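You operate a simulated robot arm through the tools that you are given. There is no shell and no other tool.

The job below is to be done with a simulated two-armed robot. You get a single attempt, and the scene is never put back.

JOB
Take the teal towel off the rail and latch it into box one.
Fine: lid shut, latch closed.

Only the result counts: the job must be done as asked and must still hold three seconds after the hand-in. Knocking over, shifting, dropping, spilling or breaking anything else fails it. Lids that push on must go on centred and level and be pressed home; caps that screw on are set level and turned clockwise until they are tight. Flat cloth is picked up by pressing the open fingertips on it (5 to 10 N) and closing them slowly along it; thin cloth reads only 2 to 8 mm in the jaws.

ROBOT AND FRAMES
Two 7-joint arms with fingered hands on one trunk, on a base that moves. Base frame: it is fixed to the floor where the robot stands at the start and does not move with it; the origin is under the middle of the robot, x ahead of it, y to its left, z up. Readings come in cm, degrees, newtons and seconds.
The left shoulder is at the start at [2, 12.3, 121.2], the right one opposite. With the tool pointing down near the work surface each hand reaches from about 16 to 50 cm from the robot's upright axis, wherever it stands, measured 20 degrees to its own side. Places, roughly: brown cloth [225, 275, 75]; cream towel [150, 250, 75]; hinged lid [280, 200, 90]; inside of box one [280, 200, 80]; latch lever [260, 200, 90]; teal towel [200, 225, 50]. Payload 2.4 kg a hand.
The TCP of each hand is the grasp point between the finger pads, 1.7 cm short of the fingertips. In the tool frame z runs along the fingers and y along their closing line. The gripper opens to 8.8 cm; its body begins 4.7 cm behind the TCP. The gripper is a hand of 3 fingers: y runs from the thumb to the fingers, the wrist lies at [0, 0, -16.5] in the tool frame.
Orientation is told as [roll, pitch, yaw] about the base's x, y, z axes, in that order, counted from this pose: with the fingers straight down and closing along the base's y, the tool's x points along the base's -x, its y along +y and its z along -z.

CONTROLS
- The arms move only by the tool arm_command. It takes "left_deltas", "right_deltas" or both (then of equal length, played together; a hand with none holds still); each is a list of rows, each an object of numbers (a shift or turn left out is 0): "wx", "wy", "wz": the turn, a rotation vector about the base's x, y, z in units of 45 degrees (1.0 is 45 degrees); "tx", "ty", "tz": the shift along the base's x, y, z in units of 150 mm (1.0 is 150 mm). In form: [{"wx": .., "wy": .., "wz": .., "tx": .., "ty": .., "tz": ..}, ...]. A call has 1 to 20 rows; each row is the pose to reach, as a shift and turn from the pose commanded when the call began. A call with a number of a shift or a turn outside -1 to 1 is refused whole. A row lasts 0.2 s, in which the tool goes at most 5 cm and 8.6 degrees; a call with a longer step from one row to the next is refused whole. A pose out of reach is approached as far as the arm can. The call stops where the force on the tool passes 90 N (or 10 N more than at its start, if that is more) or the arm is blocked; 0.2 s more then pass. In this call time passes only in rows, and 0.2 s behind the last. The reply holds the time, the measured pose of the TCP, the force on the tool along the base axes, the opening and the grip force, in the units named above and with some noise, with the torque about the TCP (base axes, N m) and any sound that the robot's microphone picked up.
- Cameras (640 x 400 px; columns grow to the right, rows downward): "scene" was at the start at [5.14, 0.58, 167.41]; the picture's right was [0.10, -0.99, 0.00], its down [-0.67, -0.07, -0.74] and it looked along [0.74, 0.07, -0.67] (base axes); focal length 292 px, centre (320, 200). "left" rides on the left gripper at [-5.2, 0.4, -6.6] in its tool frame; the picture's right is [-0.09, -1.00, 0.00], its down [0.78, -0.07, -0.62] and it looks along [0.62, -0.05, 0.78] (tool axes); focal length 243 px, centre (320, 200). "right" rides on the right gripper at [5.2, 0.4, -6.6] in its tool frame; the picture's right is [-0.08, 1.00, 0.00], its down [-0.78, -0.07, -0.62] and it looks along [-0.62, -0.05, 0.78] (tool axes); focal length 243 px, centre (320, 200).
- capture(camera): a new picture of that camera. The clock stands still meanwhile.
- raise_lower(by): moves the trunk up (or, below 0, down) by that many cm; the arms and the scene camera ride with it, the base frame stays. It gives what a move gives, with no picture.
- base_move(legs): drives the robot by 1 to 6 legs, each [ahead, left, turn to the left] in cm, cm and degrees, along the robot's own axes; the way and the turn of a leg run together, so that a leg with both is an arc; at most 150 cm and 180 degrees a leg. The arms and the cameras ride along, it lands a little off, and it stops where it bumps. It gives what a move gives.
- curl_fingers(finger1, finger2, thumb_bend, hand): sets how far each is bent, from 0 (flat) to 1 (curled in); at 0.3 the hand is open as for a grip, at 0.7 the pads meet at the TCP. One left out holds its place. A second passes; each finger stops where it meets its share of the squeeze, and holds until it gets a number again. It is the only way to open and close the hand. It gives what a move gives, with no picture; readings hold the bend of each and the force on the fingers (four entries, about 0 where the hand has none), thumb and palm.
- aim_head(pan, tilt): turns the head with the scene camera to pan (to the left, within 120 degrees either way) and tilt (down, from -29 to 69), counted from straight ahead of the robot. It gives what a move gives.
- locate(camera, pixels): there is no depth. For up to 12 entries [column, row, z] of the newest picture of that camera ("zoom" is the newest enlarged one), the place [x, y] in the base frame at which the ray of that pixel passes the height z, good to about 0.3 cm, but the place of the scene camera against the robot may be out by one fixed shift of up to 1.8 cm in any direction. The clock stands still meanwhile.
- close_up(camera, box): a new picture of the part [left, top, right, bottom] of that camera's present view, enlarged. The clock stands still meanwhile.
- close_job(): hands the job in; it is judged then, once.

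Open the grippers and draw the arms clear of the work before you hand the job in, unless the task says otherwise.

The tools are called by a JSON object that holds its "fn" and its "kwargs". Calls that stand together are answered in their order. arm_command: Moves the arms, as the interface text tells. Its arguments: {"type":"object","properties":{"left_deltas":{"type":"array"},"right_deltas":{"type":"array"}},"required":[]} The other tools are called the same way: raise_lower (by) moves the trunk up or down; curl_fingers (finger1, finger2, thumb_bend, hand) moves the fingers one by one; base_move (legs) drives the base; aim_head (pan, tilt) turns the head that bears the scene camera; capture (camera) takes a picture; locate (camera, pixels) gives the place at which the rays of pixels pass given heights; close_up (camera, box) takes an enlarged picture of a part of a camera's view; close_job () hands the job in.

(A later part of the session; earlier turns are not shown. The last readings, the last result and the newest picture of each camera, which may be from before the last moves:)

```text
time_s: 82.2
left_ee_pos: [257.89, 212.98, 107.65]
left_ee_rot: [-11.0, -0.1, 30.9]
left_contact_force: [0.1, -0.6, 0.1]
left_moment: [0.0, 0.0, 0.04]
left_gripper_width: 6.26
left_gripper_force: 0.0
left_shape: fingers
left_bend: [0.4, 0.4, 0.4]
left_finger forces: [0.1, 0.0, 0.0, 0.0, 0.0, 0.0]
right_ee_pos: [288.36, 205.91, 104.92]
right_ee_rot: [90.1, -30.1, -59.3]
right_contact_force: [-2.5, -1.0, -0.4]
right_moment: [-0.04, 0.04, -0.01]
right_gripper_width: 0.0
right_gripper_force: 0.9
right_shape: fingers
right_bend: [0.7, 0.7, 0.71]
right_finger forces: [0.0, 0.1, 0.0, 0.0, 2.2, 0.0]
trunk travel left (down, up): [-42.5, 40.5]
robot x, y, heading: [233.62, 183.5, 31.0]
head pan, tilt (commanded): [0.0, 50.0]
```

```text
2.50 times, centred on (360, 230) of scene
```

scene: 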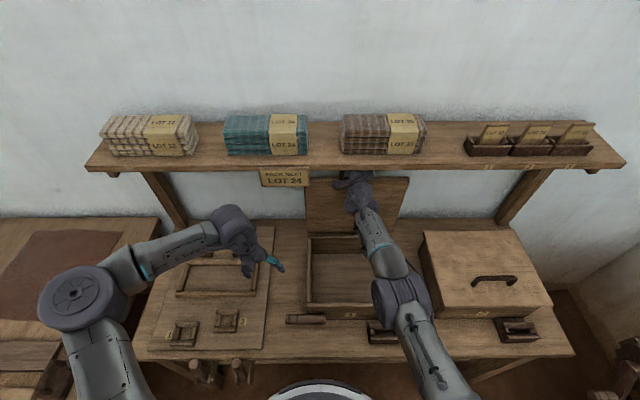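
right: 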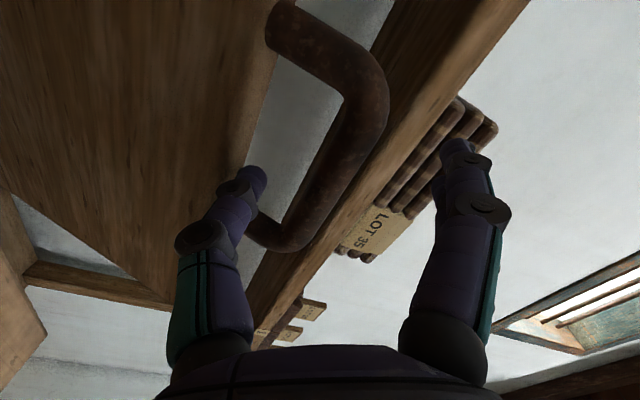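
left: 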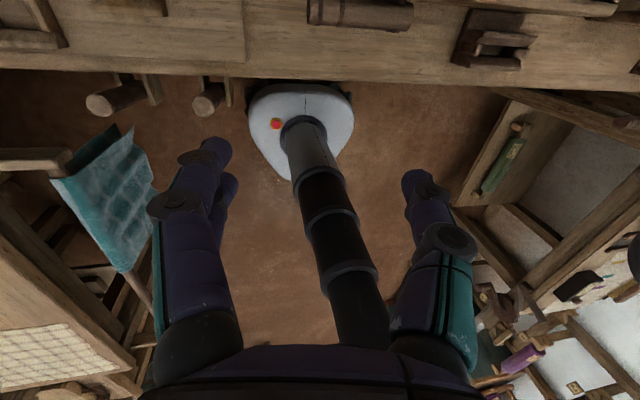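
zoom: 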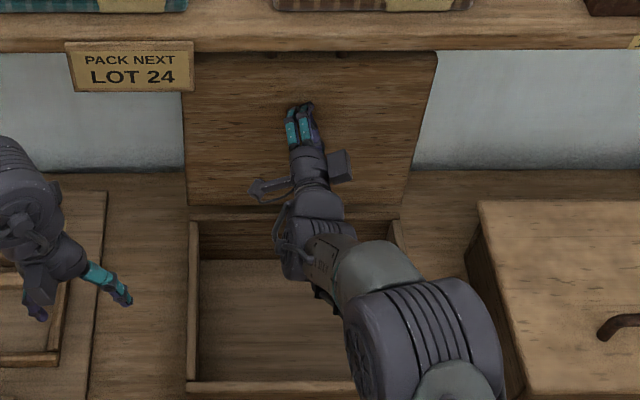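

The lid now leans back past upright (about 95 degrees or more). I draw the right hand straight back out of the box area.

{"fn": "arm_command", "kwargs": {"right_deltas": [{"tx": -0.16, "ty": -0.096}, {"tx": -0.32, "ty": -0.192}, {"tx": -0.48, "ty": -0.288}, {"tx": -0.64, "ty": -0.384, "tz": 0.1}, {"tx": -0.8, "ty": -0.48, "tz": 0.2}]}}

{"fn": "base_move", "kwargs": {"legs": [[-20, 0, 0]]}}

{"fn": "capture", "kwargs": {"camera": "scene"}}

```text
time_s: 83.4
left_ee_pos: [257.86, 213.04, 107.6]
left_ee_rot: [-11.0, 0.0, 30.9]
left_contact_force: [-0.2, -0.1, 0.2]
left_moment: [-0.02, 0.0, -0.02]
left_gripper_width: 6.27
left_gripper_force: 0.1
left_shape: fingers
left_bend: [0.4, 0.4, 0.4]
left_finger forces: [0.0, 0.1, 0.0, 0.0, 0.0, 0.1]
right_ee_pos: [276.57, 198.53, 108.03]
right_ee_rot: [90.3, -30.1, -59.4]
right_contact_force: [-0.1, -0.8, -0.4]
right_moment: [-0.01, 0.0, 0.02]
right_gripper_width: 0.0
right_gripper_force: 0.1
right_shape: fingers
right_bend: [0.7, 0.7, 0.7]
right_finger forces: [0.0, 0.0, 0.0, 0.1, 0.1, 0.0]
trunk travel left (down, up): [-42.5, 40.5]
robot x, y, heading: [233.67, 183.98, 31.2]
head pan, tilt (commanded): [0.0, 50.0]
```

```text
time_s: 85.0
left_ee_pos: [240.48, 202.59, 107.57]
left_ee_rot: [-11.0, 0.0, 30.9]
left_contact_force: [-0.1, 0.8, 0.3]
left_moment: [-0.03, -0.02, -0.04]
left_gripper_width: 6.26
left_gripper_force: 0.1
left_shape: fingers
left_bend: [0.4, 0.4, 0.4]
left_finger forces: [0.0, 0.0, 0.0, 0.1, 0.0, 0.1]
right_ee_pos: [259.26, 188.12, 108.14]
right_ee_rot: [90.3, -30.0, -59.6]
right_contact_force: [-0.6, 0.7, -1.0]
right_moment: [-0.01, -0.01, 0.01]
right_gripper_width: 0.0
right_gripper_force: 0.0
right_shape: fingers
right_bend: [0.7, 0.7, 0.7]
right_finger forces: [0.1, 0.0, 0.1, 0.0, 0.1, 0.0]
trunk travel left (down, up): [-42.5, 40.5]
robot x, y, heading: [216.02, 173.65, 30.9]
head pan, tilt (commanded): [0.0, 50.0]
```

```text
taken
```

scene: 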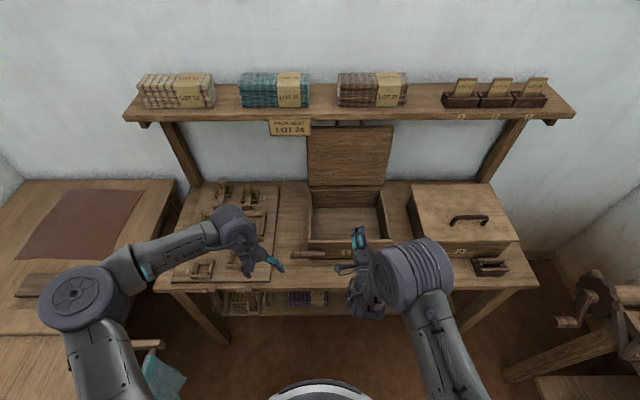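

The lid stands open by itself. I now turn both hands back toward the plain downward pose, starting with undoing the right hand's roll.

{"fn": "arm_command", "kwargs": {"left_deltas": [{"wx": 0.1, "wy": 0.06}, {"wx": 0.21, "wy": 0.126}, {"wx": 0.21, "wy": 0.126}, {"wx": 0.21, "wy": 0.126}, {"wx": 0.21, "wy": 0.126}, {"wx": 0.21, "wy": 0.126}], "right_deltas": [{"wx": -0.143, "wy": -0.086}, {"wx": -0.286, "wy": -0.172}, {"wx": -0.429, "wy": -0.258}, {"wx": -0.572, "wy": -0.344}, {"wx": -0.714, "wy": -0.43}, {"wx": -0.857, "wy": -0.515}]}}

{"fn": "arm_command", "kwargs": {"right_deltas": [{"wx": -0.143, "wy": -0.086}, {"wx": -0.286, "wy": -0.172}, {"wx": -0.286, "wy": -0.172}]}}

```text
time_s: 86.4
left_ee_pos: [240.6, 202.64, 107.64]
left_ee_rot: [0.0, 0.0, 30.9]
left_contact_force: [0.2, 0.0, -0.7]
left_moment: [0.0, -0.03, 0.0]
left_gripper_width: 6.27
left_gripper_force: 0.1
left_shape: fingers
left_bend: [0.4, 0.4, 0.4]
left_finger forces: [0.1, 0.0, 0.0, 0.1, 0.0, 0.0]
right_ee_pos: [259.47, 188.25, 108.02]
right_ee_rot: [91.6, -75.2, -60.5]
right_contact_force: [0.7, 0.2, -0.7]
right_moment: [-0.02, -0.04, -0.01]
right_gripper_width: 0.01
right_gripper_force: 0.0
right_shape: fingers
right_bend: [0.7, 0.7, 0.7]
right_finger forces: [0.0, 0.0, 0.1, 0.0, 0.1, 0.0]
trunk travel left (down, up): [-42.5, 40.5]
robot x, y, heading: [216.61, 173.98, 30.9]
head pan, tilt (commanded): [0.0, 50.0]
```

```text
time_s: 87.2
left_ee_pos: [240.69, 202.59, 107.61]
left_ee_rot: [0.0, 0.0, 31.0]
left_contact_force: [0.6, -0.7, 0.7]
left_moment: [0.02, 0.01, 0.01]
left_gripper_width: 6.26
left_gripper_force: 0.1
left_shape: fingers
left_bend: [0.4, 0.4, 0.4]
left_finger forces: [0.1, 0.0, 0.0, 0.1, 0.0, 0.1]
right_ee_pos: [259.34, 188.23, 108.0]
right_ee_rot: [-150.4, -89.6, -178.5]
right_contact_force: [0.5, -0.3, -0.4]
right_moment: [0.02, -0.02, 0.01]
right_gripper_width: 0.0
right_gripper_force: 0.1
right_shape: fingers
right_bend: [0.7, 0.7, 0.7]
right_finger forces: [0.1, 0.1, 0.1, 0.1, 0.1, 0.0]
trunk travel left (down, up): [-42.5, 40.5]
robot x, y, heading: [216.46, 173.65, 30.4]
head pan, tilt (commanded): [0.0, 50.0]
```

Roll undone. I pitch the right hand back down in two 45-degree turns, drawing it 10 cm nearer the robot.

{"fn": "arm_command", "kwargs": {"right_deltas": [{"wx": -0.086, "wy": 0.143, "tx": -0.05, "ty": -0.03}, {"wx": -0.172, "wy": 0.286, "tx": -0.1, "ty": -0.06}, {"wx": -0.258, "wy": 0.429, "tx": -0.15, "ty": -0.09}, {"wx": -0.344, "wy": 0.572, "tx": -0.2, "ty": -0.12}, {"wx": -0.43, "wy": 0.714, "tx": -0.25, "ty": -0.15}, {"wx": -0.515, "wy": 0.857, "tx": -0.3, "ty": -0.18}]}}

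{"fn": "arm_command", "kwargs": {"right_deltas": [{"wx": -0.086, "wy": 0.143, "tx": -0.05, "ty": -0.03}, {"wx": -0.172, "wy": 0.286, "tx": -0.1, "ty": -0.06}, {"wx": -0.258, "wy": 0.429, "tx": -0.15, "ty": -0.09}, {"wx": -0.344, "wy": 0.572, "tx": -0.2, "ty": -0.12}, {"wx": -0.43, "wy": 0.714, "tx": -0.25, "ty": -0.15}, {"wx": -0.515, "wy": 0.857, "tx": -0.3, "ty": -0.18}]}}

{"fn": "curl_fingers", "kwargs": {"hand": "right", "finger1": 0.3, "finger2": 0.3, "thumb_bend": 0.3}}

```text
time_s: 88.6
left_ee_pos: [240.65, 202.58, 107.52]
left_ee_rot: [0.0, 0.0, 30.9]
left_contact_force: [0.4, -0.1, -0.4]
left_moment: [-0.02, 0.01, -0.02]
left_gripper_width: 6.26
left_gripper_force: 0.0
left_shape: fingers
left_bend: [0.4, 0.4, 0.4]
left_finger forces: [0.1, 0.0, 0.1, 0.0, 0.0, 0.1]
right_ee_pos: [254.95, 185.43, 107.92]
right_ee_rot: [0.0, -45.3, 31.2]
right_contact_force: [0.8, -0.5, -0.4]
right_moment: [0.01, -0.02, 0.0]
right_gripper_width: 0.0
right_gripper_force: 0.1
right_shape: fingers
right_bend: [0.7, 0.7, 0.7]
right_finger forces: [0.0, 0.1, 0.1, 0.1, 0.1, 0.1]
trunk travel left (down, up): [-42.5, 40.5]
robot x, y, heading: [216.64, 174.21, 30.8]
head pan, tilt (commanded): [0.0, 50.0]
```

```text
time_s: 90.0
left_ee_pos: [240.62, 202.75, 107.55]
left_ee_rot: [0.0, 0.0, 30.9]
left_contact_force: [0.6, 0.4, -0.8]
left_moment: [-0.03, -0.01, 0.0]
left_gripper_width: 6.24
left_gripper_force: 0.0
left_shape: fingers
left_bend: [0.4, 0.4, 0.4]
left_finger forces: [0.0, 0.0, 0.1, 0.1, 0.1, 0.1]
right_ee_pos: [250.33, 182.82, 107.91]
right_ee_rot: [0.0, -0.2, 31.1]
right_contact_force: [0.3, -0.2, -0.6]
right_moment: [0.03, 0.0, 0.05]
right_gripper_width: 0.01
right_gripper_force: 0.0
right_shape: fingers
right_bend: [0.7, 0.7, 0.7]
right_finger forces: [0.1, 0.0, 0.0, 0.1, 0.0, 0.0]
trunk travel left (down, up): [-42.5, 40.5]
robot x, y, heading: [216.83, 174.09, 30.7]
head pan, tilt (commanded): [0.0, 50.0]
```

```text
time_s: 91.0
left_ee_pos: [240.67, 202.67, 107.52]
left_ee_rot: [0.0, 0.0, 30.8]
left_contact_force: [0.9, 0.0, 0.4]
left_moment: [0.01, 0.0, 0.01]
left_gripper_width: 6.28
left_gripper_force: 0.0
left_shape: fingers
left_bend: [0.4, 0.4, 0.4]
left_finger forces: [0.1, 0.0, 0.0, 0.0, 0.0, 0.1]
right_ee_pos: [250.46, 182.84, 107.99]
right_ee_rot: [0.0, -0.4, 31.2]
right_contact_force: [-0.2, 1.1, 0.0]
right_moment: [-0.01, 0.01, 0.02]
right_gripper_width: 8.39
right_gripper_force: 0.0
right_shape: fingers
right_bend: [0.3, 0.3, 0.3]
right_finger forces: [0.0, 0.0, 0.0, 0.0, 0.0, 0.0]
trunk travel left (down, up): [-42.5, 40.5]
robot x, y, heading: [216.61, 173.99, 31.0]
head pan, tilt (commanded): [0.0, 50.0]
```

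Both hands are down and clear. I turn the robot 90 degrees left to face the rail and towel, then look.

{"fn": "base_move", "kwargs": {"legs": [[0, 0, 90]]}}

{"fn": "aim_head", "kwargs": {"pan": 0, "tilt": 55}}

{"fn": "capture", "kwargs": {"camera": "scene"}}

{"fn": "capture", "kwargs": {"camera": "right"}}

```text
time_s: 95.3
left_ee_pos: [186.92, 197.08, 107.65]
left_ee_rot: [0.1, -0.1, 122.3]
left_contact_force: [-0.3, -0.3, 0.4]
left_moment: [0.01, -0.01, -0.02]
left_gripper_width: 6.26
left_gripper_force: 0.1
left_shape: fingers
left_bend: [0.4, 0.4, 0.4]
left_finger forces: [0.0, 0.0, 0.0, 0.0, 0.1, 0.1]
right_ee_pos: [206.54, 207.4, 107.93]
right_ee_rot: [0.0, -0.4, 122.5]
right_contact_force: [-1.4, 0.0, -0.6]
right_moment: [-0.01, -0.05, 0.0]
right_gripper_width: 8.43
right_gripper_force: 0.1
right_shape: fingers
right_bend: [0.3, 0.3, 0.3]
right_finger forces: [0.0, 0.1, 0.1, 0.0, 0.0, 0.0]
trunk travel left (down, up): [-42.5, 40.5]
robot x, y, heading: [216.43, 173.87, 122.4]
head pan, tilt (commanded): [0.0, 50.0]
```

```text
time_s: 95.9
left_ee_pos: [187.05, 197.08, 107.46]
left_ee_rot: [0.0, 0.1, 122.3]
left_contact_force: [1.1, 0.3, 0.1]
left_moment: [-0.01, 0.01, 0.0]
left_gripper_width: 6.28
left_gripper_force: 0.1
left_shape: fingers
left_bend: [0.4, 0.4, 0.4]
left_finger forces: [0.1, 0.0, 0.0, 0.0, 0.0, 0.0]
right_ee_pos: [206.67, 207.46, 107.99]
right_ee_rot: [0.0, -0.4, 122.7]
right_contact_force: [0.3, 0.4, -0.4]
right_moment: [0.0, 0.01, 0.01]
right_gripper_width: 8.44
right_gripper_force: 0.1
right_shape: fingers
right_bend: [0.3, 0.3, 0.3]
right_finger forces: [0.1, 0.1, 0.1, 0.0, 0.0, 0.1]
trunk travel left (down, up): [-42.5, 40.5]
robot x, y, heading: [216.65, 173.93, 122.2]
head pan, tilt (commanded): [0.0, 55.0]
```

```text
taken
```

scene: 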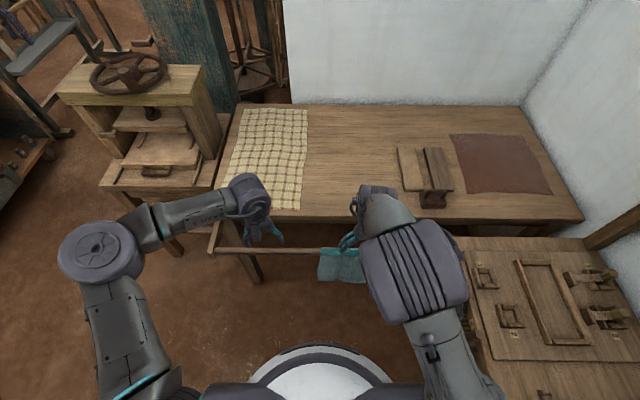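

```text
taken
```

right: 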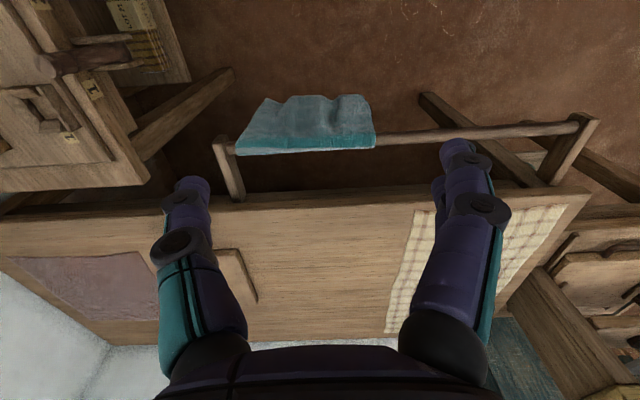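

The right camera shows the towel from (238,150) to (375,145), hanging over the rail near its right-hand bracket. I zoom in.

{"fn": "close_up", "kwargs": {"camera": "right", "box": [200, 70, 420, 210]}}

{"fn": "close_up", "kwargs": {"camera": "scene", "box": [200, 200, 460, 330]}}

```text
2.86 times, centred on (310, 140) of right
```

zoom: 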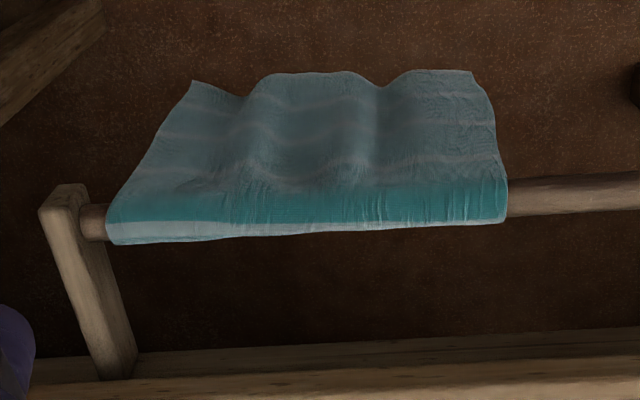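

```text
2.46 times, centred on (330, 265) of scene
```

zoom: 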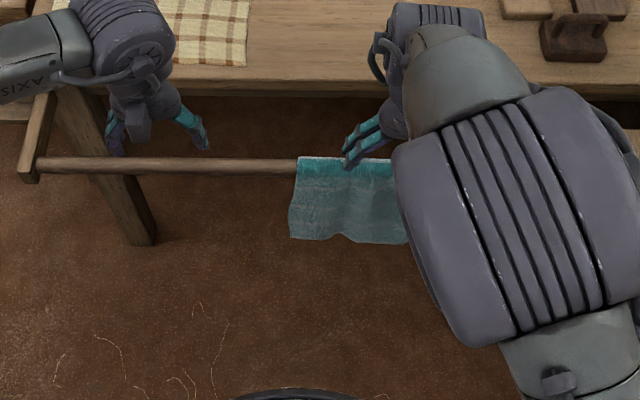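

I locate the rail, towel ridge and hem from this view at candidate heights.

{"fn": "locate", "kwargs": {"camera": "right", "pixels": [[394, 140, 65], [394, 140, 70], [231.3, 147.7, 65], [231.3, 147.7, 70], [374.8, 145.3, 67], [235.8, 152.3, 67], [306, 150, 67], [366, 96.3, 40], [266.3, 99, 40], [306, 96, 40], [394, 140, 60]]}}

```text
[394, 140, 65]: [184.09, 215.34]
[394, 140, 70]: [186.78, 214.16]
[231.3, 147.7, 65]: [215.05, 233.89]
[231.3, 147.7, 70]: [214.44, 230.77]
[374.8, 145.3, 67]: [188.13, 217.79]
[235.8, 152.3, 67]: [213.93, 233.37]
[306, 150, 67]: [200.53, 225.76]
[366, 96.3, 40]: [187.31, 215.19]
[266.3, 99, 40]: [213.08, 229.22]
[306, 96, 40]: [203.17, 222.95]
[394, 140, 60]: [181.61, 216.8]
```

To fix the rail's height I take a second view with the right hand 15 cm lower and 6 cm back.

{"fn": "arm_command", "kwargs": {"right_deltas": [{"tz": -0.25, "tx": 0.05, "ty": -0.08}, {"tz": -0.5, "tx": 0.1, "ty": -0.16}, {"tz": -0.75, "tx": 0.16, "ty": -0.25}, {"tz": -1.0, "tx": 0.21, "ty": -0.34}]}}

{"fn": "capture", "kwargs": {"camera": "right"}}

{"fn": "close_up", "kwargs": {"camera": "right", "box": [200, 100, 450, 270]}}

```text
time_s: 96.9
left_ee_pos: [187.07, 197.19, 107.64]
left_ee_rot: [-0.1, 0.0, 122.3]
left_contact_force: [0.2, 0.7, -0.2]
left_moment: [-0.01, 0.0, 0.01]
left_gripper_width: 6.28
left_gripper_force: 0.1
left_shape: fingers
left_bend: [0.4, 0.4, 0.4]
left_finger forces: [0.1, 0.0, 0.0, 0.0, 0.1, 0.0]
right_ee_pos: [209.86, 202.3, 92.96]
right_ee_rot: [0.0, -0.4, 122.6]
right_contact_force: [-0.1, 0.5, 0.1]
right_moment: [-0.02, 0.0, 0.02]
right_gripper_width: 8.41
right_gripper_force: 0.1
right_shape: fingers
right_bend: [0.3, 0.3, 0.3]
right_finger forces: [0.1, 0.0, 0.1, 0.0, 0.0, 0.1]
trunk travel left (down, up): [-42.5, 40.5]
robot x, y, heading: [216.39, 173.8, 122.3]
head pan, tilt (commanded): [0.0, 55.0]
```

```text
taken
```

right: 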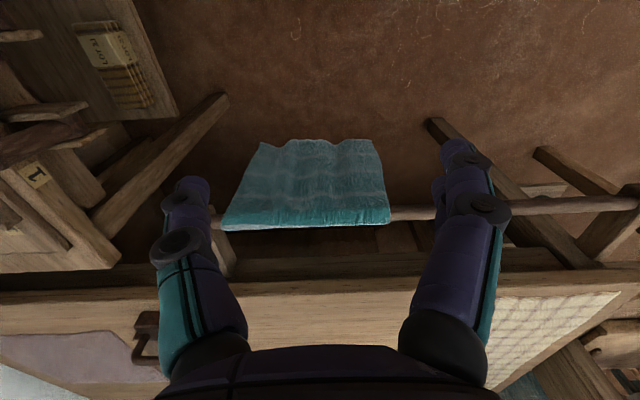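

```text
2.35 times, centred on (325, 185) of right
```

zoom: 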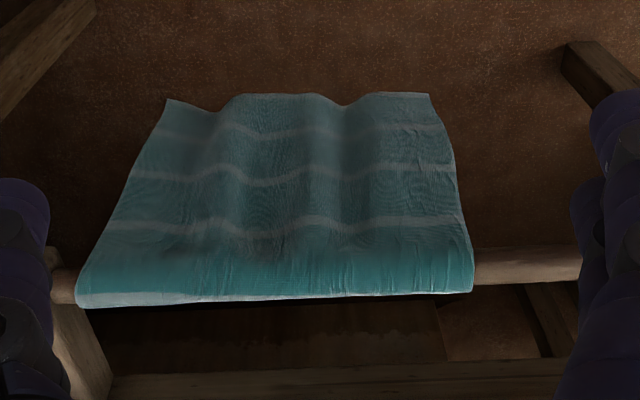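

I locate the same points in this second view.

{"fn": "locate", "kwargs": {"camera": "right", "pixels": [[414.2, 213.5, 60], [414.2, 213.5, 65], [414.2, 213.5, 70], [390, 216.9, 62], [390, 216.9, 67], [221.7, 223.2, 62], [221.7, 223.2, 67], [371.7, 141.2, 40], [260.4, 142.5, 40], [371.7, 141.2, 35], [260.4, 142.5, 35]]}}

```text
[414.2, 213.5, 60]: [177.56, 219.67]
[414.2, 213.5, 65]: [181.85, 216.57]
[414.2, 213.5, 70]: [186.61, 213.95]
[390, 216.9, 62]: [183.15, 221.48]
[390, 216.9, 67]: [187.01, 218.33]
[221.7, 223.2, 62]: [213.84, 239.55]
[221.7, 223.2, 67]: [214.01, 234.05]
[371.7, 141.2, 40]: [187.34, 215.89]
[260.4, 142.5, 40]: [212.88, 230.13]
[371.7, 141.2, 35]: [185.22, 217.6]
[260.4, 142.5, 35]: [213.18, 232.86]
```

The rail works out at v about 88, z about 69, about 2.6 cm thick; the towel spans u 273.5 to 303.5 and its front layer hangs to z 40. I drive 12 cm closer, straightening the heading.

{"fn": "base_move", "kwargs": {"legs": [[12, 0, -1.3]]}}

{"fn": "arm_command", "kwargs": {"right_deltas": [{"wz": -0.16}, {"wz": -0.33}, {"wz": -0.5}, {"wz": -0.67}, {"wz": -0.84}, {"wz": -1.0}]}}

```text
time_s: 98.2
left_ee_pos: [181.08, 208.21, 107.53]
left_ee_rot: [0.0, 0.1, 121.0]
left_contact_force: [0.1, 0.5, 0.7]
left_moment: [-0.02, 0.03, 0.01]
left_gripper_width: 6.25
left_gripper_force: 0.0
left_shape: fingers
left_bend: [0.4, 0.4, 0.4]
left_finger forces: [0.0, 0.0, 0.0, 0.1, 0.0, 0.0]
right_ee_pos: [204.13, 213.07, 92.93]
right_ee_rot: [-0.1, -0.2, 121.2]
right_contact_force: [-0.7, -0.2, 0.1]
right_moment: [-0.01, 0.0, 0.02]
right_gripper_width: 8.4
right_gripper_force: 0.1
right_shape: fingers
right_bend: [0.3, 0.3, 0.3]
right_finger forces: [0.0, 0.0, 0.1, 0.0, 0.0, 0.0]
trunk travel left (down, up): [-42.5, 40.5]
robot x, y, heading: [210.31, 184.16, 120.6]
head pan, tilt (commanded): [0.0, 55.0]
```

```text
time_s: 99.6
left_ee_pos: [181.4, 208.22, 107.59]
left_ee_rot: [-0.1, 0.1, 121.0]
left_contact_force: [-0.5, -0.9, 0.2]
left_moment: [-0.01, 0.01, 0.02]
left_gripper_width: 6.26
left_gripper_force: 0.0
left_shape: fingers
left_bend: [0.4, 0.4, 0.4]
left_finger forces: [0.0, 0.1, 0.0, 0.0, 0.0, 0.0]
right_ee_pos: [204.17, 212.88, 93.03]
right_ee_rot: [0.0, -0.4, 76.0]
right_contact_force: [0.0, 0.1, -0.6]
right_moment: [0.0, -0.01, 0.0]
right_gripper_width: 8.41
right_gripper_force: 0.0
right_shape: fingers
right_bend: [0.3, 0.3, 0.3]
right_finger forces: [0.0, 0.0, 0.0, 0.1, 0.0, 0.1]
trunk travel left (down, up): [-42.5, 40.5]
robot x, y, heading: [210.32, 183.97, 121.0]
head pan, tilt (commanded): [0.0, 55.0]
```

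Half the turn went fine. I turn another 45 degrees so the hand closes across the rail.

{"fn": "arm_command", "kwargs": {"right_deltas": [{"wz": -0.16}, {"wz": -0.33}, {"wz": -0.5}, {"wz": -0.67}, {"wz": -0.84}, {"wz": -1.0}]}}

{"fn": "capture", "kwargs": {"camera": "right"}}

{"fn": "capture", "kwargs": {"camera": "scene"}}

```text
time_s: 101.0
left_ee_pos: [181.33, 208.18, 107.53]
left_ee_rot: [0.0, 0.0, 121.0]
left_contact_force: [-0.5, 0.3, -0.9]
left_moment: [-0.06, 0.03, -0.02]
left_gripper_width: 6.28
left_gripper_force: 0.1
left_shape: fingers
left_bend: [0.4, 0.4, 0.4]
left_finger forces: [0.1, 0.1, 0.0, 0.1, 0.0, 0.0]
right_ee_pos: [204.11, 212.82, 93.03]
right_ee_rot: [0.0, -0.3, 31.1]
right_contact_force: [-0.3, 1.1, 0.3]
right_moment: [0.01, 0.0, 0.01]
right_gripper_width: 8.4
right_gripper_force: 0.0
right_shape: fingers
right_bend: [0.3, 0.3, 0.3]
right_finger forces: [0.0, 0.0, 0.1, 0.0, 0.0, 0.0]
trunk travel left (down, up): [-42.5, 40.5]
robot x, y, heading: [210.48, 184.23, 120.9]
head pan, tilt (commanded): [0.0, 55.0]
```

```text
taken
```

right: 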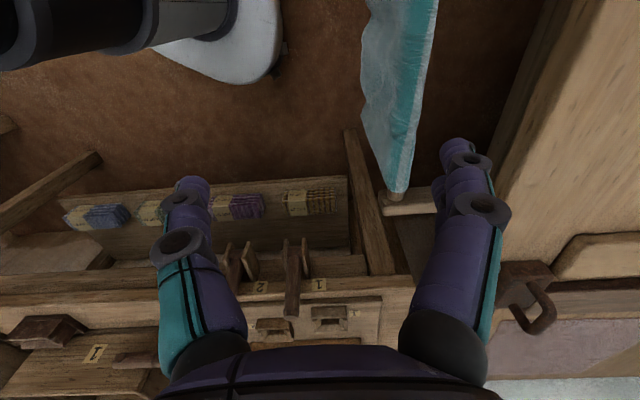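

```text
taken
```

scene: 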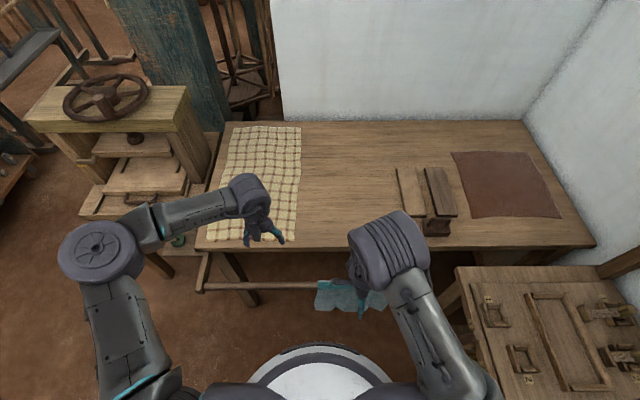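

The towel's ridge runs away from the camera from (430,0) to (400,190). I locate points of the ridge at z 70.

{"fn": "close_up", "kwargs": {"camera": "right", "box": [330, 0, 490, 220]}}

{"fn": "locate", "kwargs": {"camera": "right", "pixels": [[423, 50, 70], [412, 120, 70], [404, 170, 70], [397, 192, 69], [366, 50, 60], [430, 10, 70]]}}

```text
1.82 times, centred on (410, 110) of right
```

zoom: 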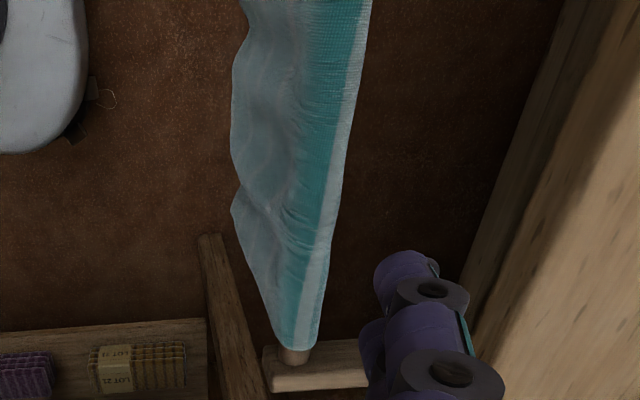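

```text
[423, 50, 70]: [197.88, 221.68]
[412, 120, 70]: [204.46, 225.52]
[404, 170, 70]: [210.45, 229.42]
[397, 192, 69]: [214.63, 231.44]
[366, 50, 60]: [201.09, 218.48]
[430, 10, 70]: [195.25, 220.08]
```

The ridge is at v 88 all along. I move the right hand over the towel's middle (u 288.5) and down to z 79.

{"fn": "arm_command", "kwargs": {"right_deltas": [{"tx": -0.045, "ty": 0.25}, {"tx": -0.09, "ty": 0.5}, {"tx": -0.133, "ty": 0.733}, {"tx": -0.133, "ty": 0.733, "tz": -0.3}, {"tx": -0.133, "ty": 0.733, "tz": -0.6}, {"tx": -0.133, "ty": 0.733, "tz": -0.93}]}}

{"fn": "capture", "kwargs": {"camera": "right"}}

```text
time_s: 102.4
left_ee_pos: [181.18, 208.06, 107.57]
left_ee_rot: [0.0, 0.0, 121.1]
left_contact_force: [0.2, 0.1, 1.2]
left_moment: [-0.04, -0.01, 0.0]
left_gripper_width: 6.25
left_gripper_force: 0.1
left_shape: fingers
left_bend: [0.4, 0.4, 0.4]
left_finger forces: [0.0, 0.0, 0.0, 0.0, 0.1, 0.1]
right_ee_pos: [202.18, 223.92, 79.19]
right_ee_rot: [0.0, -0.5, 31.2]
right_contact_force: [1.1, 0.0, -0.7]
right_moment: [0.02, 0.0, -0.01]
right_gripper_width: 8.39
right_gripper_force: 0.0
right_shape: fingers
right_bend: [0.3, 0.3, 0.3]
right_finger forces: [0.0, 0.1, 0.0, 0.1, 0.0, 0.0]
trunk travel left (down, up): [-42.5, 40.5]
robot x, y, heading: [210.26, 184.11, 120.9]
head pan, tilt (commanded): [0.0, 55.0]
```

```text
taken
```

right: 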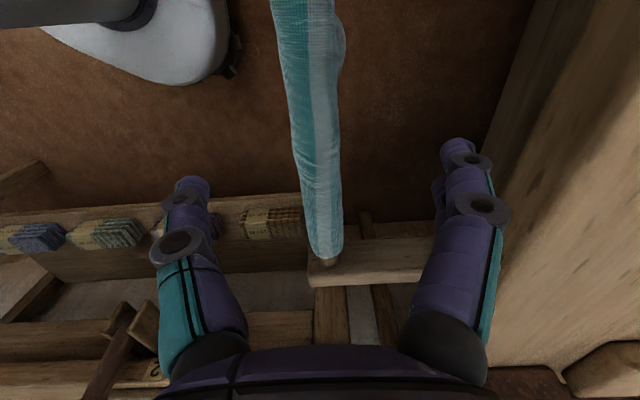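

The ridge lies centred between the digits (column about 315). I descend to z 70.5 so the fingertips reach about the rail's mid-height.

{"fn": "arm_command", "kwargs": {"right_deltas": [{"tz": -0.15}, {"tz": -0.3}, {"tz": -0.45}, {"tz": -0.58}]}}

{"fn": "capture", "kwargs": {"camera": "right"}}

```text
time_s: 103.4
left_ee_pos: [181.08, 208.13, 107.53]
left_ee_rot: [0.0, -0.1, 121.0]
left_contact_force: [0.3, -0.6, -1.6]
left_moment: [0.01, 0.01, 0.03]
left_gripper_width: 6.28
left_gripper_force: 0.0
left_shape: fingers
left_bend: [0.4, 0.4, 0.4]
left_finger forces: [0.0, 0.1, 0.0, 0.1, 0.0, 0.0]
right_ee_pos: [204.89, 222.55, 73.21]
right_ee_rot: [0.0, -0.5, 31.1]
right_contact_force: [-0.2, 0.3, -0.3]
right_moment: [-0.02, 0.01, 0.03]
right_gripper_width: 8.42
right_gripper_force: 0.1
right_shape: fingers
right_bend: [0.3, 0.3, 0.3]
right_finger forces: [0.0, 0.0, 0.1, 0.1, 0.1, 0.0]
right hand out of reach, approached as far as the arm can: row 2, 3, 4
trunk travel left (down, up): [-42.5, 40.5]
robot x, y, heading: [210.57, 184.33, 120.8]
head pan, tilt (commanded): [0.0, 55.0]
```

```text
taken
```

right: 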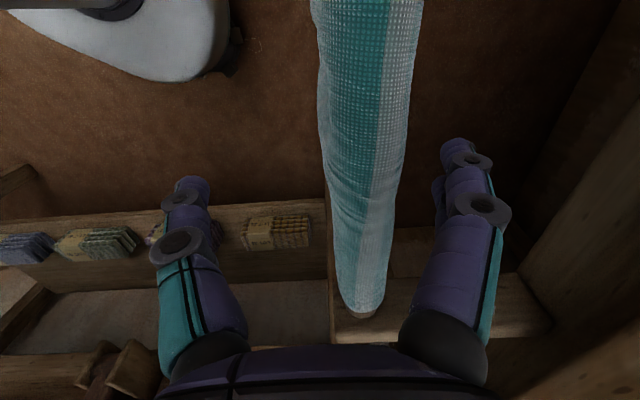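

The arm ran out of reach downward and slid back to v 85. I raise the hand 13.5 cm, re-centre it over the rail, and then lower the trunk 15 cm instead.

{"fn": "arm_command", "kwargs": {"right_deltas": [{"tz": 0.2}, {"tz": 0.45}, {"tz": 0.7, "tx": -0.09, "ty": 0.04}, {"tz": 0.9, "tx": -0.187, "ty": 0.083}]}}

{"fn": "raise_lower", "kwargs": {"by": -14}}

{"fn": "capture", "kwargs": {"camera": "right"}}

```text
time_s: 104.4
left_ee_pos: [181.25, 208.03, 107.64]
left_ee_rot: [0.0, -0.1, 121.0]
left_contact_force: [-0.5, 0.1, -0.4]
left_moment: [0.01, 0.01, -0.01]
left_gripper_width: 6.27
left_gripper_force: 0.1
left_shape: fingers
left_bend: [0.4, 0.4, 0.4]
left_finger forces: [0.0, 0.0, 0.0, 0.0, 0.0, 0.1]
right_ee_pos: [202.08, 223.74, 86.75]
right_ee_rot: [0.0, -0.3, 31.3]
right_contact_force: [-0.5, 0.2, -1.0]
right_moment: [0.0, 0.0, 0.0]
right_gripper_width: 8.41
right_gripper_force: 0.0
right_shape: fingers
right_bend: [0.3, 0.3, 0.3]
right_finger forces: [0.0, 0.0, 0.0, 0.0, 0.1, 0.0]
trunk travel left (down, up): [-42.5, 40.5]
robot x, y, heading: [210.02, 184.13, 121.0]
head pan, tilt (commanded): [0.0, 55.0]
```

```text
time_s: 106.0
left_ee_pos: [181.31, 208.1, 93.6]
left_ee_rot: [0.1, 0.0, 121.0]
left_contact_force: [-0.4, -0.5, -0.8]
left_moment: [0.0, -0.02, -0.01]
left_gripper_width: 6.25
left_gripper_force: 0.1
left_shape: fingers
left_bend: [0.4, 0.4, 0.4]
left_finger forces: [0.1, 0.0, 0.0, 0.0, 0.0, 0.0]
right_ee_pos: [202.08, 223.86, 72.82]
right_ee_rot: [0.0, -0.5, 31.2]
right_contact_force: [0.1, 0.6, -0.6]
right_moment: [0.0, -0.01, 0.02]
right_gripper_width: 8.41
right_gripper_force: 0.1
right_shape: fingers
right_bend: [0.3, 0.3, 0.3]
right_finger forces: [0.1, 0.0, 0.0, 0.1, 0.0, 0.0]
trunk travel left (down, up): [-28.5, 54.5]
robot x, y, heading: [209.91, 184.22, 120.9]
head pan, tilt (commanded): [0.0, 55.0]
```

```text
taken
```

right: 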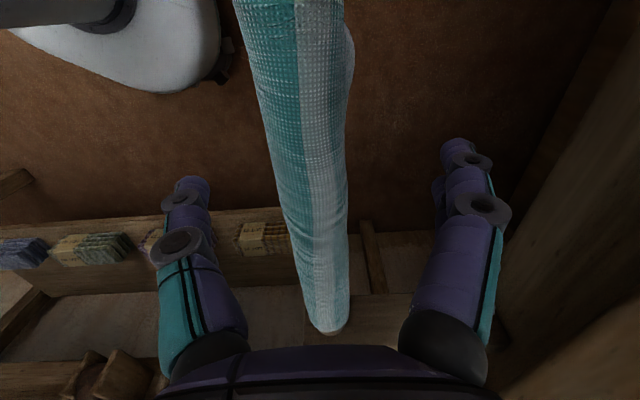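

The hand is centred over the ridge (column 315 at row 200), the ridge top computes to z about 70.7. I lower the trunk another 1.8 cm.

{"fn": "raise_lower", "kwargs": {"by": -1.8}}

{"fn": "curl_fingers", "kwargs": {"hand": "right", "finger1": 0.52, "finger2": 0.52, "thumb_bend": 0.52}}

{"fn": "capture", "kwargs": {"camera": "right"}}

```text
time_s: 106.7
left_ee_pos: [181.33, 208.07, 91.88]
left_ee_rot: [0.0, 0.0, 120.9]
left_contact_force: [0.3, -0.9, -0.6]
left_moment: [0.0, 0.04, -0.01]
left_gripper_width: 6.24
left_gripper_force: 0.1
left_shape: fingers
left_bend: [0.4, 0.4, 0.4]
left_finger forces: [0.0, 0.0, 0.0, 0.0, 0.1, 0.0]
right_ee_pos: [202.08, 223.86, 70.97]
right_ee_rot: [0.0, -0.3, 31.2]
right_contact_force: [0.5, 0.1, 0.2]
right_moment: [0.02, 0.0, 0.0]
right_gripper_width: 8.42
right_gripper_force: 0.1
right_shape: fingers
right_bend: [0.3, 0.3, 0.3]
right_finger forces: [0.1, 0.0, 0.0, 0.0, 0.0, 0.0]
trunk travel left (down, up): [-26.7, 56.3]
robot x, y, heading: [210.0, 183.51, 120.9]
head pan, tilt (commanded): [0.0, 55.0]
```

```text
time_s: 107.7
left_ee_pos: [181.2, 208.16, 91.8]
left_ee_rot: [0.0, 0.0, 121.0]
left_contact_force: [-0.2, 0.0, -0.4]
left_moment: [0.02, 0.0, 0.0]
left_gripper_width: 6.27
left_gripper_force: 0.0
left_shape: fingers
left_bend: [0.4, 0.4, 0.4]
left_finger forces: [0.0, 0.1, 0.1, 0.1, 0.0, 0.0]
right_ee_pos: [202.16, 223.77, 70.9]
right_ee_rot: [0.0, -0.4, 31.2]
right_contact_force: [-0.6, -0.1, -0.7]
right_moment: [0.02, 0.04, -0.01]
right_gripper_width: 3.63
right_gripper_force: 0.0
right_shape: fingers
right_bend: [0.52, 0.52, 0.52]
right_finger forces: [0.0, 0.1, 0.0, 0.1, 0.0, 0.1]
trunk travel left (down, up): [-26.7, 56.3]
robot x, y, heading: [210.37, 184.02, 121.2]
head pan, tilt (commanded): [0.0, 55.0]
```

```text
taken
```

right: 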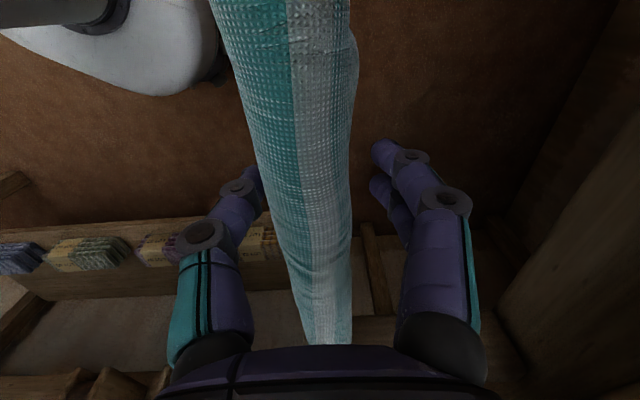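

No contact yet at 3.6 cm width. I close further to 0.6.

{"fn": "curl_fingers", "kwargs": {"hand": "right", "finger1": 0.6, "finger2": 0.6, "thumb_bend": 0.6}}

{"fn": "capture", "kwargs": {"camera": "right"}}

```text
time_s: 108.7
left_ee_pos: [181.28, 208.06, 91.78]
left_ee_rot: [0.0, 0.0, 121.0]
left_contact_force: [0.3, -0.6, 0.0]
left_moment: [-0.03, 0.02, 0.01]
left_gripper_width: 6.26
left_gripper_force: 0.0
left_shape: fingers
left_bend: [0.4, 0.4, 0.4]
left_finger forces: [0.0, 0.0, 0.1, 0.0, 0.0, 0.0]
right_ee_pos: [202.16, 223.98, 70.96]
right_ee_rot: [0.0, -0.4, 31.2]
right_contact_force: [1.7, -3.8, -1.6]
right_moment: [0.01, 0.02, 0.03]
right_gripper_width: 2.44
right_gripper_force: 0.0
right_shape: fingers
right_bend: [0.6, 0.6, 0.57]
right_finger forces: [0.0, 0.0, 0.0, 0.1, 0.1, 0.0]
trunk travel left (down, up): [-26.7, 56.3]
robot x, y, heading: [209.94, 183.99, 120.6]
head pan, tilt (commanded): [0.0, 55.0]
```

```text
taken
```

right: 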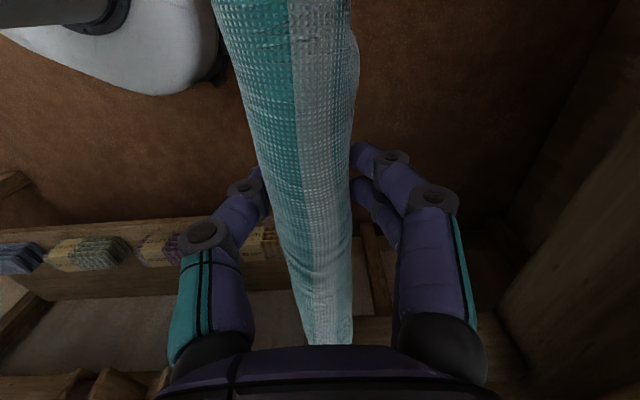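

The thumb touches the towel (about 4 N sideways), the fingers not quite. I close all to 0.7 and see the width.

{"fn": "curl_fingers", "kwargs": {"hand": "right", "finger1": 0.7, "finger2": 0.7, "thumb_bend": 0.7}}

{"fn": "capture", "kwargs": {"camera": "right"}}

```text
time_s: 109.7
left_ee_pos: [181.26, 208.2, 91.69]
left_ee_rot: [-0.1, 0.0, 121.0]
left_contact_force: [-0.1, 0.1, -0.5]
left_moment: [0.0, 0.0, 0.01]
left_gripper_width: 6.26
left_gripper_force: 0.1
left_shape: fingers
left_bend: [0.4, 0.4, 0.4]
left_finger forces: [0.1, 0.0, 0.0, 0.1, 0.0, 0.1]
right_ee_pos: [202.19, 223.82, 70.82]
right_ee_rot: [0.0, -0.4, 31.2]
right_contact_force: [1.6, -4.6, -6.2]
right_moment: [-0.01, -0.01, -0.02]
right_gripper_width: 2.11
right_gripper_force: 0.1
right_shape: fingers
right_bend: [0.62, 0.63, 0.61]
right_finger forces: [0.0, 0.0, 0.0, 0.0, 0.3, 0.0]
trunk travel left (down, up): [-26.7, 56.3]
robot x, y, heading: [209.93, 183.76, 120.8]
head pan, tilt (commanded): [0.0, 55.0]
```

```text
taken
```

right: 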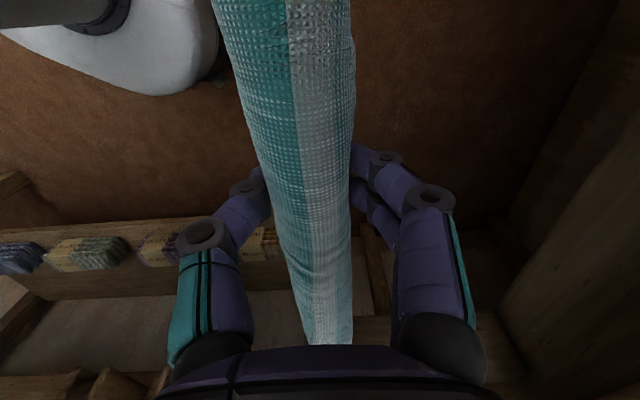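

All three digits now squeeze the towel against the rail (width 2.1 cm). I raise the hand 0.6 cm with the squeeze kept, to drag the cloth up over the rail's top.

{"fn": "arm_command", "kwargs": {"right_deltas": [{"tz": 0.013}, {"tz": 0.027}, {"tz": 0.04}]}}

{"fn": "curl_fingers", "kwargs": {"hand": "right", "finger1": 0.7, "finger2": 0.7, "thumb_bend": 0.7}}

{"fn": "capture", "kwargs": {"camera": "right"}}

```text
time_s: 110.5
left_ee_pos: [181.28, 208.09, 91.87]
left_ee_rot: [-0.1, 0.0, 121.0]
left_contact_force: [-0.4, -0.1, 0.0]
left_moment: [0.01, -0.01, 0.0]
left_gripper_width: 6.23
left_gripper_force: 0.1
left_shape: fingers
left_bend: [0.4, 0.4, 0.4]
left_finger forces: [0.0, 0.1, 0.0, 0.0, 0.1, 0.0]
right_ee_pos: [202.1, 223.85, 71.59]
right_ee_rot: [0.1, -0.5, 31.1]
right_contact_force: [4.2, -3.2, -5.2]
right_moment: [0.02, -0.02, 0.02]
right_gripper_width: 2.2
right_gripper_force: 0.7
right_shape: fingers
right_bend: [0.62, 0.62, 0.61]
right_finger forces: [0.0, 0.1, 0.0, 0.1, 1.8, 0.1]
trunk travel left (down, up): [-26.7, 56.3]
robot x, y, heading: [209.98, 184.08, 120.9]
head pan, tilt (commanded): [0.0, 55.0]
```

```text
time_s: 111.5
left_ee_pos: [181.16, 208.06, 91.78]
left_ee_rot: [-0.1, 0.1, 121.0]
left_contact_force: [-0.5, -0.6, -0.1]
left_moment: [0.01, 0.02, -0.02]
left_gripper_width: 6.24
left_gripper_force: 0.2
left_shape: fingers
left_bend: [0.4, 0.4, 0.4]
left_finger forces: [0.1, 0.0, 0.1, 0.0, 0.0, 0.1]
right_ee_pos: [202.22, 223.76, 71.69]
right_ee_rot: [0.1, -0.4, 31.2]
right_contact_force: [1.9, -1.3, 2.8]
right_moment: [-0.01, -0.04, -0.01]
right_gripper_width: 2.18
right_gripper_force: 0.9
right_shape: fingers
right_bend: [0.64, 0.64, 0.61]
right_finger forces: [0.0, 0.0, 0.1, 0.0, 1.8, 0.1]
trunk travel left (down, up): [-26.7, 56.3]
robot x, y, heading: [210.09, 183.89, 120.9]
head pan, tilt (commanded): [0.0, 55.0]
```

```text
taken
```

right: 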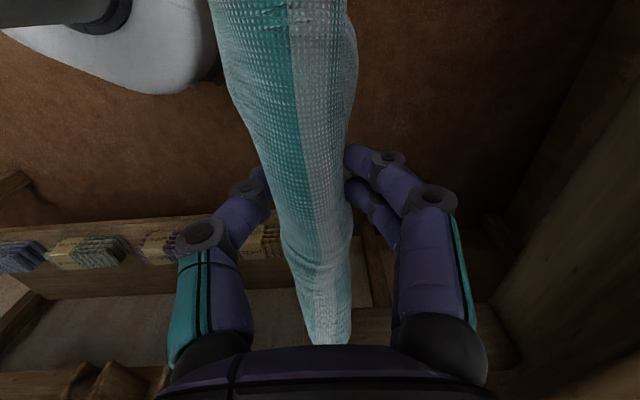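

The wedge force is now slightly upward and the cloth bunches at the fingers, so the pads are on the rail's upper half. I raise 0.5 cm more and close again.

{"fn": "arm_command", "kwargs": {"right_deltas": [{"tz": 0.017}, {"tz": 0.033}]}}

{"fn": "curl_fingers", "kwargs": {"hand": "right", "finger1": 0.7, "finger2": 0.7, "thumb_bend": 0.7}}

{"fn": "capture", "kwargs": {"camera": "right"}}

```text
time_s: 112.1
left_ee_pos: [181.27, 208.02, 91.82]
left_ee_rot: [0.0, 0.0, 121.0]
left_contact_force: [0.3, -0.8, 0.5]
left_moment: [-0.02, -0.01, 0.0]
left_gripper_width: 6.28
left_gripper_force: 0.1
left_shape: fingers
left_bend: [0.4, 0.4, 0.4]
left_finger forces: [0.0, 0.1, 0.0, 0.0, 0.1, 0.0]
right_ee_pos: [202.09, 223.8, 72.04]
right_ee_rot: [0.0, -0.4, 31.2]
right_contact_force: [1.3, -2.8, 1.4]
right_moment: [-0.06, 0.01, -0.04]
right_gripper_width: 1.97
right_gripper_force: 1.1
right_shape: fingers
right_bend: [0.64, 0.64, 0.62]
right_finger forces: [0.0, 0.0, 0.0, 0.1, 1.9, 0.0]
trunk travel left (down, up): [-26.7, 56.3]
robot x, y, heading: [210.32, 184.07, 121.0]
head pan, tilt (commanded): [0.0, 55.0]
```

```text
time_s: 113.1
left_ee_pos: [181.29, 208.14, 91.75]
left_ee_rot: [0.0, 0.1, 121.0]
left_contact_force: [-0.1, 0.3, -0.8]
left_moment: [0.0, -0.01, -0.01]
left_gripper_width: 6.28
left_gripper_force: 0.0
left_shape: fingers
left_bend: [0.4, 0.4, 0.4]
left_finger forces: [0.0, 0.1, 0.0, 0.0, 0.0, 0.1]
right_ee_pos: [202.21, 223.89, 72.15]
right_ee_rot: [0.1, -0.4, 31.3]
right_contact_force: [1.1, -1.8, 4.3]
right_moment: [-0.04, -0.05, -0.04]
right_gripper_width: 1.96
right_gripper_force: 1.2
right_shape: fingers
right_bend: [0.64, 0.64, 0.62]
right_finger forces: [0.0, 0.0, 0.0, 0.1, 2.5, 0.0]
trunk travel left (down, up): [-26.7, 56.3]
robot x, y, heading: [209.96, 183.92, 120.9]
head pan, tilt (commanded): [0.0, 55.0]
```

```text
taken
```

right: 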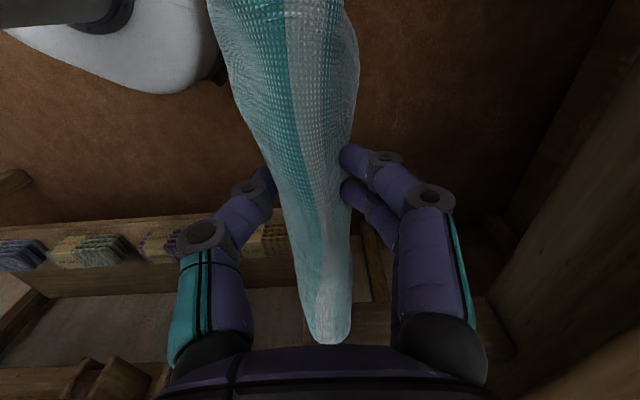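

The cloth is being drawn up into a ridge between the digits (bulge at (290,120)). I raise another 0.6 cm and close again.

{"fn": "arm_command", "kwargs": {"right_deltas": [{"tz": 0.02}, {"tz": 0.04}]}}

{"fn": "curl_fingers", "kwargs": {"hand": "right", "finger1": 0.72, "finger2": 0.72, "thumb_bend": 0.72}}

{"fn": "capture", "kwargs": {"camera": "right"}}

```text
time_s: 113.7
left_ee_pos: [181.24, 208.11, 91.75]
left_ee_rot: [0.0, 0.1, 121.0]
left_contact_force: [-0.2, 0.6, 0.4]
left_moment: [0.02, 0.04, -0.02]
left_gripper_width: 6.24
left_gripper_force: 0.0
left_shape: fingers
left_bend: [0.4, 0.4, 0.4]
left_finger forces: [0.1, 0.1, 0.1, 0.1, 0.1, 0.0]
right_ee_pos: [202.13, 223.77, 72.68]
right_ee_rot: [0.0, -0.3, 31.2]
right_contact_force: [1.9, -2.9, 3.6]
right_moment: [-0.07, -0.06, -0.03]
right_gripper_width: 1.18
right_gripper_force: 0.4
right_shape: fingers
right_bend: [0.67, 0.68, 0.65]
right_finger forces: [0.0, 0.0, 0.0, 0.0, 1.5, 0.1]
trunk travel left (down, up): [-26.7, 56.3]
robot x, y, heading: [210.43, 183.94, 120.9]
head pan, tilt (commanded): [0.0, 55.0]
```

```text
time_s: 114.7
left_ee_pos: [181.17, 208.06, 91.83]
left_ee_rot: [0.0, 0.0, 120.9]
left_contact_force: [-0.7, -0.4, -0.3]
left_moment: [0.0, 0.0, -0.02]
left_gripper_width: 6.28
left_gripper_force: 0.0
left_shape: fingers
left_bend: [0.4, 0.4, 0.4]
left_finger forces: [0.0, 0.1, 0.1, 0.1, 0.0, 0.0]
right_ee_pos: [202.1, 223.72, 72.61]
right_ee_rot: [0.1, -0.4, 31.2]
right_contact_force: [1.6, -3.2, 7.0]
right_moment: [-0.08, -0.04, -0.04]
right_gripper_width: 0.94
right_gripper_force: 0.9
right_shape: fingers
right_bend: [0.71, 0.71, 0.66]
right_finger forces: [0.0, 0.1, 0.1, 0.0, 1.9, 0.0]
trunk travel left (down, up): [-26.7, 56.3]
robot x, y, heading: [210.16, 183.93, 121.1]
head pan, tilt (commanded): [0.0, 55.0]
```

```text
taken
```

right: 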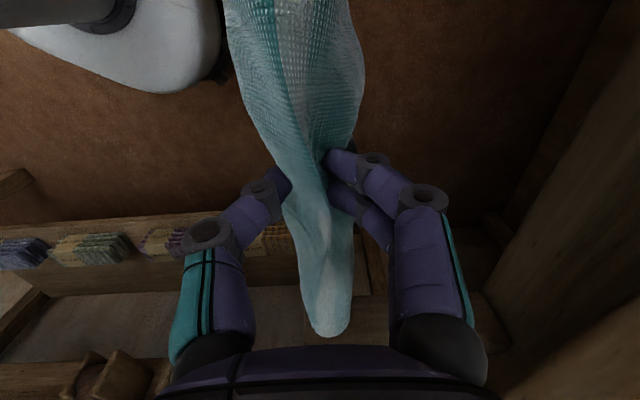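

The fold is now pinched above the rail: width 0.94 cm with the cloth gathered between the digits. I raise 0.5 cm and tighten more.

{"fn": "arm_command", "kwargs": {"right_deltas": [{"tz": 0.017}, {"tz": 0.033}]}}

{"fn": "curl_fingers", "kwargs": {"hand": "right", "finger1": 0.76, "finger2": 0.76, "thumb_bend": 0.76}}

{"fn": "capture", "kwargs": {"camera": "right"}}

```text
time_s: 115.3
left_ee_pos: [181.26, 208.06, 91.68]
left_ee_rot: [0.0, 0.1, 121.0]
left_contact_force: [0.1, 1.3, -0.5]
left_moment: [0.02, -0.01, 0.02]
left_gripper_width: 6.25
left_gripper_force: 0.0
left_shape: fingers
left_bend: [0.4, 0.4, 0.4]
left_finger forces: [0.0, 0.1, 0.0, 0.0, 0.1, 0.0]
right_ee_pos: [202.22, 223.87, 73.07]
right_ee_rot: [0.0, -0.5, 31.1]
right_contact_force: [1.2, -1.2, 1.7]
right_moment: [-0.05, -0.04, -0.01]
right_gripper_width: 0.12
right_gripper_force: 0.0
right_shape: fingers
right_bend: [0.72, 0.71, 0.69]
right_finger forces: [0.0, 0.0, 0.0, 0.0, 0.1, 0.0]
trunk travel left (down, up): [-26.7, 56.3]
robot x, y, heading: [210.2, 184.24, 120.8]
head pan, tilt (commanded): [0.0, 55.0]
```

```text
time_s: 116.3
left_ee_pos: [181.24, 208.03, 91.77]
left_ee_rot: [0.0, 0.1, 121.0]
left_contact_force: [0.2, 0.4, -0.6]
left_moment: [0.0, -0.02, 0.07]
left_gripper_width: 6.25
left_gripper_force: 0.0
left_shape: fingers
left_bend: [0.4, 0.4, 0.4]
left_finger forces: [0.0, 0.0, 0.0, 0.0, 0.1, 0.0]
right_ee_pos: [202.17, 223.92, 73.08]
right_ee_rot: [0.0, -0.4, 31.2]
right_contact_force: [2.1, -1.6, 3.0]
right_moment: [-0.07, -0.07, 0.03]
right_gripper_width: 0.03
right_gripper_force: 0.0
right_shape: fingers
right_bend: [0.74, 0.74, 0.69]
right_finger forces: [0.0, 0.0, 0.0, 0.0, 0.0, 0.1]
trunk travel left (down, up): [-26.7, 56.3]
robot x, y, heading: [210.26, 183.89, 120.9]
head pan, tilt (commanded): [0.0, 55.0]
```

```text
taken
```

right: 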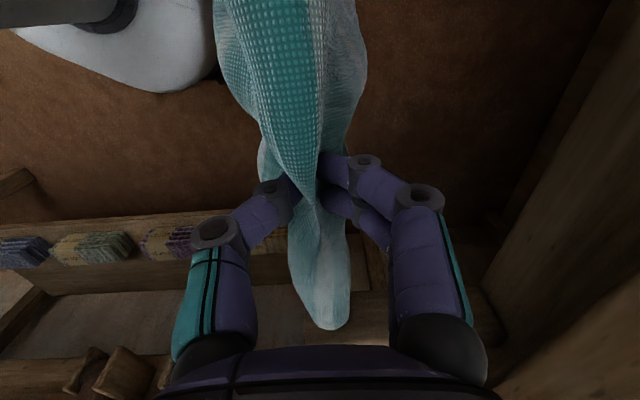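

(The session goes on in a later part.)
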